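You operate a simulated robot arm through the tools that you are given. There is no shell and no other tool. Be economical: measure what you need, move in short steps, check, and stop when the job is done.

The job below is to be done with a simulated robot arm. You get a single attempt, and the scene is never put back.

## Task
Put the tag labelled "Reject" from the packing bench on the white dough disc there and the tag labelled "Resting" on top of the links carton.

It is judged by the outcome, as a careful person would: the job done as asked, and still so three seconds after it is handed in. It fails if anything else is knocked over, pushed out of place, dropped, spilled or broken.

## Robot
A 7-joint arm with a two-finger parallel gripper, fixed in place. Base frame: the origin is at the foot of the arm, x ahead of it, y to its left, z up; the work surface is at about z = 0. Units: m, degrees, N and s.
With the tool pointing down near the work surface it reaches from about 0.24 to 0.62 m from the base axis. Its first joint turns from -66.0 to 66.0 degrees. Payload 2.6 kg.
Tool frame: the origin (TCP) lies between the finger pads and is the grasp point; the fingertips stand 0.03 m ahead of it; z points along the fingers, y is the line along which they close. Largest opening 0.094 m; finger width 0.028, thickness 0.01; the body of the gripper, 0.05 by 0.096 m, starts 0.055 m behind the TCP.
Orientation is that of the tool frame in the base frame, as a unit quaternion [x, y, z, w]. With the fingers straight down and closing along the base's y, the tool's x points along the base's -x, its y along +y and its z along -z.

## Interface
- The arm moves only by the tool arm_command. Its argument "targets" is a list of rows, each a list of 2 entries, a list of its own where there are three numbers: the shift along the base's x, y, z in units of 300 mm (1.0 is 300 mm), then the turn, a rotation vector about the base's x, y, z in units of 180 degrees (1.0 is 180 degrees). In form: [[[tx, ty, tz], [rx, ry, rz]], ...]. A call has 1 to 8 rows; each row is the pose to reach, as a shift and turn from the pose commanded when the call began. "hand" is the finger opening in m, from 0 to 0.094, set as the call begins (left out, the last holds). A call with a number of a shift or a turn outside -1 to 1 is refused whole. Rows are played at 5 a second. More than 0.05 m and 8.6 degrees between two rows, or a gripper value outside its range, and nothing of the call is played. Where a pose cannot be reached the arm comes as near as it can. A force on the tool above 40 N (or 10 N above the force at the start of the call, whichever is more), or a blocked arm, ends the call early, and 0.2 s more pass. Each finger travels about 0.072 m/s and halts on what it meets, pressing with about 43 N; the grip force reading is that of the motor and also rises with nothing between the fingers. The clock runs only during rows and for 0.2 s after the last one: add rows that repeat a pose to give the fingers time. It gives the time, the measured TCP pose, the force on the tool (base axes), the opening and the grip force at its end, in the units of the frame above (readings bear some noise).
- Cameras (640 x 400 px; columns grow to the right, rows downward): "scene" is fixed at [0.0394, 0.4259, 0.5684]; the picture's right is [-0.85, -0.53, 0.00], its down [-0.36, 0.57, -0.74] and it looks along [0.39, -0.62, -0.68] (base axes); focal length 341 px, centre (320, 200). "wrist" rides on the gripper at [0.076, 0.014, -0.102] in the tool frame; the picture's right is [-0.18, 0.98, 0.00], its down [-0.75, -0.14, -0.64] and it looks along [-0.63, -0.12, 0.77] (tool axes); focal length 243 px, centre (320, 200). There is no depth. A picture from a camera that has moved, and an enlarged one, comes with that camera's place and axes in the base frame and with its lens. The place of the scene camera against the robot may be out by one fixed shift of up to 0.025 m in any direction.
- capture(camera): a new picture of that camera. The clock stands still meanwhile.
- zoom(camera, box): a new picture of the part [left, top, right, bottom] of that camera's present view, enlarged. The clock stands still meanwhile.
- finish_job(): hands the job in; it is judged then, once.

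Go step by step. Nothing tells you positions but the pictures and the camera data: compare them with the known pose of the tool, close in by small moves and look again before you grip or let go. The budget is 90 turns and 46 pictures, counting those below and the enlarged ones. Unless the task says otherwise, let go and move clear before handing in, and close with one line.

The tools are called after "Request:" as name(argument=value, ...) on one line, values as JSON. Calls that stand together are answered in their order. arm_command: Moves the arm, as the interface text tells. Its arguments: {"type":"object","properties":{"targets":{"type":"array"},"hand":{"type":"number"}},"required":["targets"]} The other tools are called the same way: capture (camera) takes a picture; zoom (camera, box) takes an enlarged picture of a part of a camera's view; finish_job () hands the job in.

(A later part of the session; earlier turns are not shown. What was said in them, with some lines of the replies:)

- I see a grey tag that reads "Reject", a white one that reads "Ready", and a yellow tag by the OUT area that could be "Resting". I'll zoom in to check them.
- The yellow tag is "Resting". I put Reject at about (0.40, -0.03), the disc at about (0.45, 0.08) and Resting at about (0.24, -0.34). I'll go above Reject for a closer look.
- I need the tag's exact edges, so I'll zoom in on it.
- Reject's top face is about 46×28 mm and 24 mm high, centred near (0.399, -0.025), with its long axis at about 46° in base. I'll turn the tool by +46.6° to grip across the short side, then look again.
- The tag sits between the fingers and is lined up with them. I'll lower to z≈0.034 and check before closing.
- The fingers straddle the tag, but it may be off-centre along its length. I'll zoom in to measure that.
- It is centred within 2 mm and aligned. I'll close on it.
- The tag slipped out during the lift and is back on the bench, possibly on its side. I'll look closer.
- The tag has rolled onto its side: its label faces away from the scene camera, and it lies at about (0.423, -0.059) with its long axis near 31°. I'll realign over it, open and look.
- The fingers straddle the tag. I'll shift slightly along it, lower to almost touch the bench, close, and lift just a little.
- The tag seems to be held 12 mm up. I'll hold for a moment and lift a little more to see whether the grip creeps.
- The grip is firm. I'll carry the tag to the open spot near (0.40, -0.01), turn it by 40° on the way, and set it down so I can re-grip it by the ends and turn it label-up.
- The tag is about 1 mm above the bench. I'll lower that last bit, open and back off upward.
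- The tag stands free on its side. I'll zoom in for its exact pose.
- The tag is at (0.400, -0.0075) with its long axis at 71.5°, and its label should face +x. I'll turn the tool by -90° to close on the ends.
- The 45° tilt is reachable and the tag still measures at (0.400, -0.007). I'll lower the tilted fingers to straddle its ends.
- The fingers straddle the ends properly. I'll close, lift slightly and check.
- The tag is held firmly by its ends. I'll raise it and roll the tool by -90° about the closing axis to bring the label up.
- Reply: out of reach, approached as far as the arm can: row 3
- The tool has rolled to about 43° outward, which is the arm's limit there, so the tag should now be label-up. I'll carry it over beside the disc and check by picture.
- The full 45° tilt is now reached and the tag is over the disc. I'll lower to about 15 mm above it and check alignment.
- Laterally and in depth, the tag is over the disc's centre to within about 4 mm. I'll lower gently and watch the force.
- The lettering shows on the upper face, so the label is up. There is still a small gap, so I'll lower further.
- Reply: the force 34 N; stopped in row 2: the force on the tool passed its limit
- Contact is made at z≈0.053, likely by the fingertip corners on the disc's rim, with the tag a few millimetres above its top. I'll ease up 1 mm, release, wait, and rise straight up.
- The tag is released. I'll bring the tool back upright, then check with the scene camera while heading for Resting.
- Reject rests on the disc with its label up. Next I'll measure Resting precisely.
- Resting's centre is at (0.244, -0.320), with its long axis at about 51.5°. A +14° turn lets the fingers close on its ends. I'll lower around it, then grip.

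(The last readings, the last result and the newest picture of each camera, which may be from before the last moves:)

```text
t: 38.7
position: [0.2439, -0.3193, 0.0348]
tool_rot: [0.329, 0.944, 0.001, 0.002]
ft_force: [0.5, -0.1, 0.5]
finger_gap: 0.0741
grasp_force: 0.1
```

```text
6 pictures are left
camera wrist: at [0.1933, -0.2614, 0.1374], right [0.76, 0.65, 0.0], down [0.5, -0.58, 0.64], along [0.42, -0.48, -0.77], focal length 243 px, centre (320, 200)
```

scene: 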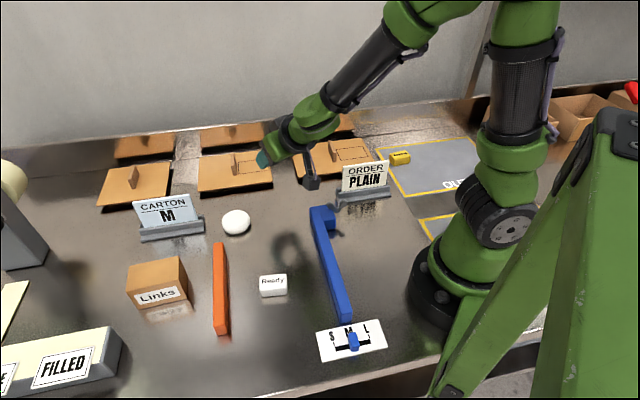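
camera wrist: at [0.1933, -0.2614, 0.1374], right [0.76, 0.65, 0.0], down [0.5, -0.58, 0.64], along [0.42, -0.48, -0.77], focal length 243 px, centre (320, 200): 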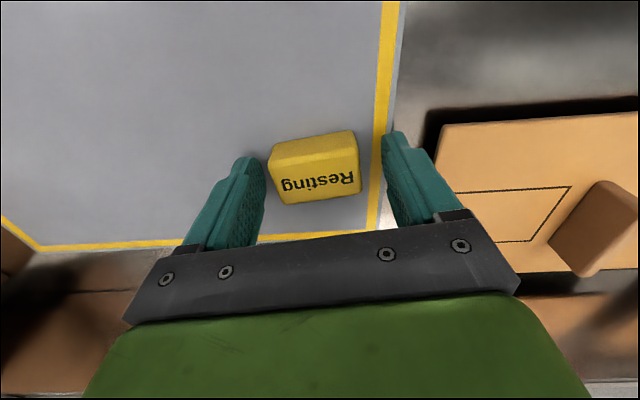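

The alignment is good. I'll close and lift slowly, checking the gap reading instead of spending a picture.

Request:
arm_command(targets=[[[0, 0, 0], [0, 0, 0]], [[0, 0, 0], [0, 0, 0]], [[0, 0, 0], [0, 0, 0]], [[0, 0, 0], [0, 0, 0]]], hand=0.0)

Request:
arm_command(targets=[[[0, 0, 0.01], [0, 0, 0]], [[0, 0, 0.02], [0, 0, 0]], [[0, 0, 0.03], [0, 0, 0]], [[0, 0, 0.04], [0, 0, 0]], [[0, 0, 0.05], [0, 0, 0]], [[0, 0, 0.065], [0, 0, 0]], [[0, 0, 0.08], [0, 0, 0]]])

```text
t: 39.7
position: [0.2443, -0.3206, 0.0346]
tool_rot: [0.33, 0.944, 0.001, 0.002]
ft_force: [0.2, 0.0, 0.1]
finger_gap: 0.0487
grasp_force: 42.7
```

```text
t: 41.3
position: [0.2429, -0.3197, 0.0589]
tool_rot: [0.329, 0.944, 0.003, 0.002]
ft_force: [0.6, -0.5, -0.7]
finger_gap: 0.0488
grasp_force: 42.9
```

Resting is held. I'll raise it to z≈0.22 and carry it towards the carton, estimated at (0.458, 0.294), in the same orientation.

Request:
arm_command(targets=[[[0, 0, 0.1], [0, 0, 0]], [[0, 0, 0.23], [0, 0, 0]], [[0, 0, 0.36], [0, 0, 0]], [[0, 0, 0.48], [0, 0, 0]], [[0, 0, 0.54], [0, 0, 0]]])

Request:
arm_command(targets=[[[0.03, 0.09, 0], [0, 0, 0]], [[0.0812, 0.2362, 0], [0, 0, 0]], [[0.1324, 0.3824, 0], [0, 0, 0]], [[0.1836, 0.5286, 0], [0, 0, 0]], [[0.2348, 0.6748, 0], [0, 0, 0]]])

Request:
arm_command(targets=[[[0.0512, 0.1462, 0], [0, 0, 0]], [[0.1024, 0.2924, 0], [0, 0, 0]], [[0.1536, 0.4386, 0], [0, 0, 0]], [[0.2048, 0.5848, 0], [0, 0, 0]], [[0.256, 0.731, 0], [0, 0, 0]]])

Request:
arm_command(targets=[[[0.0512, 0.1462, 0], [0, 0, 0]], [[0.1024, 0.2924, 0], [0, 0, 0]], [[0.1536, 0.4386, 0], [0, 0, 0]], [[0.2048, 0.5848, 0], [0, 0, 0]], [[0.226, 0.641, 0], [0, 0, 0]], [[0.226, 0.641, 0], [0, 0, 0]]])

Request:
capture(camera="wrist")

```text
t: 42.5
position: [0.2443, -0.3218, 0.2201]
tool_rot: [0.33, 0.944, 0.001, 0.002]
ft_force: [0.4, 0.4, 0.7]
finger_gap: 0.0486
grasp_force: 43.1
```

```text
t: 43.7
position: [0.3142, -0.117, 0.2212]
tool_rot: [0.331, 0.944, 0.002, 0.001]
ft_force: [-0.2, 0.5, 0.1]
finger_gap: 0.0487
grasp_force: 43.4
```

```text
t: 44.9
position: [0.3899, 0.1033, 0.2185]
tool_rot: [0.33, 0.944, 0.001, 0.002]
ft_force: [-0.1, 0.3, 0.1]
finger_gap: 0.0486
grasp_force: 43.0
```

```text
t: 46.3
position: [0.4582, 0.2952, 0.2195]
tool_rot: [0.329, 0.944, 0.002, 0.002]
ft_force: [0.4, 0.3, -0.9]
finger_gap: 0.0482
grasp_force: 43.7
```

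```text
5 pictures are left
camera wrist: at [0.4074, 0.3525, 0.3225], right [0.76, 0.65, 0.0], down [0.5, -0.58, 0.64], along [0.42, -0.48, -0.77], focal length 243 px, centre (320, 200)
```

wrist: 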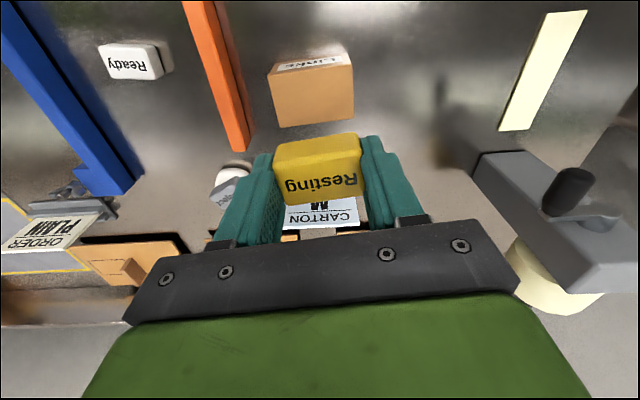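

The carton's top is centred at about (0.455, 0.289), about 57 mm high and 82×56 mm. I'll shift over the centre and lower to about 10 mm above it.

Request:
arm_command(targets=[[[-0.012, -0.017, -0.08], [0, 0, 0]], [[-0.012, -0.017, -0.18], [0, 0, 0]], [[-0.012, -0.017, -0.27], [0, 0, 0]], [[-0.012, -0.017, -0.34], [0, 0, 0]], [[-0.012, -0.017, -0.39], [0, 0, 0]], [[-0.012, -0.017, -0.39], [0, 0, 0]]])

Request:
capture(camera="wrist")

```text
t: 47.7
position: [0.4552, 0.2857, 0.1024]
tool_rot: [0.33, 0.944, 0.002, 0.001]
ft_force: [0.0, 1.0, -0.6]
finger_gap: 0.0485
grasp_force: 43.4
```

```text
4 pictures are left
camera wrist: at [0.4037, 0.3453, 0.2052], right [0.76, 0.65, 0.0], down [0.5, -0.58, 0.64], along [0.42, -0.48, -0.77], focal length 243 px, centre (320, 200)
```

wrist: 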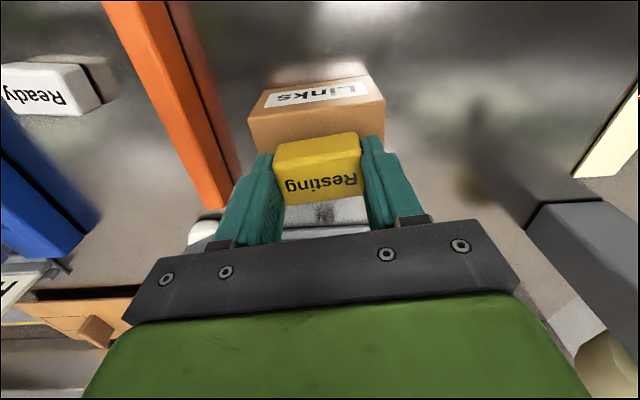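

The tag is centred over the carton. I'll lower in small steps and watch the force.

Request:
arm_command(targets=[[[0, 0, -0.01], [0, 0, 0]], [[0, 0, -0.02], [0, 0, 0]], [[0, 0, -0.028], [0, 0, 0]], [[0, 0, -0.032], [0, 0, 0]], [[0, 0, -0.032], [0, 0, 0]]])

```text
t: 48.9
position: [0.4555, 0.289, 0.0936]
tool_rot: [0.33, 0.944, 0.001, 0.002]
ft_force: [0.3, -0.9, -0.5]
finger_gap: 0.0488
grasp_force: 42.9
```

Request:
arm_command(targets=[[[0, 0, -0.003], [0, 0, 0]], [[0, 0, -0.006], [0, 0, 0]], [[0, 0, -0.006], [0, 0, 0]]])

```text
t: 49.7
position: [0.4557, 0.2876, 0.0935]
tool_rot: [0.33, 0.944, 0.001, 0.003]
ft_force: [-2.6, -2.6, 13.4]
finger_gap: 0.0487
grasp_force: 43.2
```

The tag is in contact with the carton's top (13 N). I'll ease off slightly, open, and rise.

Request:
arm_command(targets=[[[0, 0, 0.004], [0, 0, 0]], [[0, 0, 0.004], [0, 0, 0]]])

Request:
arm_command(targets=[[[0, 0, 0], [0, 0, 0]], [[0, 0, 0], [0, 0, 0]], [[0, 0, 0], [0, 0, 0]], [[0, 0, 0.04], [0, 0, 0]], [[0, 0, 0.12], [0, 0, 0]], [[0, 0, 0.24], [0, 0, 0]], [[0, 0, 0.36], [0, 0, 0]], [[0, 0, 0.45], [0, 0, 0]]], hand=0.07)

Request:
capture(camera="wrist")

Request:
capture(camera="scene")

```text
t: 50.3
position: [0.4555, 0.2886, 0.0941]
tool_rot: [0.329, 0.944, 0.003, 0.002]
ft_force: [3.4, 0.7, 8.0]
finger_gap: 0.0487
grasp_force: 43.1
```

```text
t: 52.1
position: [0.4565, 0.2884, 0.228]
tool_rot: [0.33, 0.944, 0.002, 0.002]
ft_force: [0.3, -0.2, -0.4]
finger_gap: 0.0701
grasp_force: 0.1
```

```text
3 pictures are left
camera wrist: at [0.4056, 0.3462, 0.3306], right [0.76, 0.65, 0.0], down [0.5, -0.58, 0.64], along [0.42, -0.48, -0.77], focal length 243 px, centre (320, 200)
```

wrist: 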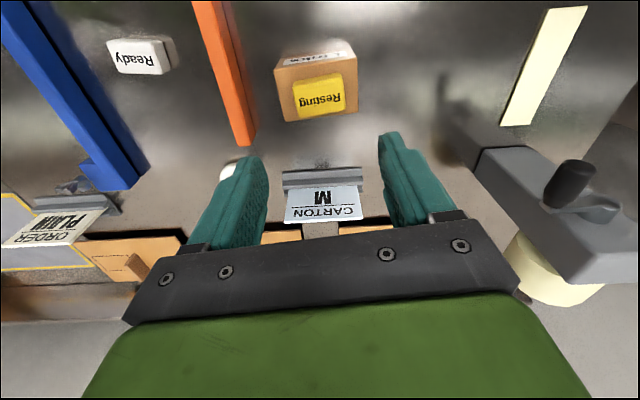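

```text
2 pictures are left
```

scene: 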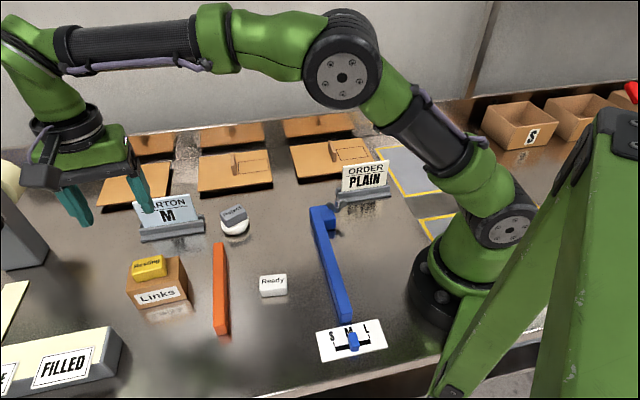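

Resting sits on the carton and Reject on the disc, both label-up. Nothing else looks disturbed and the arm is clear, so I'm handing in.

Request:
finish_job()

```text
The job is handed in.
```

The "Reject" tag is on the white dough disc and the "Resting" tag is on top of the links carton, both label-up. "Reject" slipped from the grip once onto the bench, and I set it upright again as I placed it.
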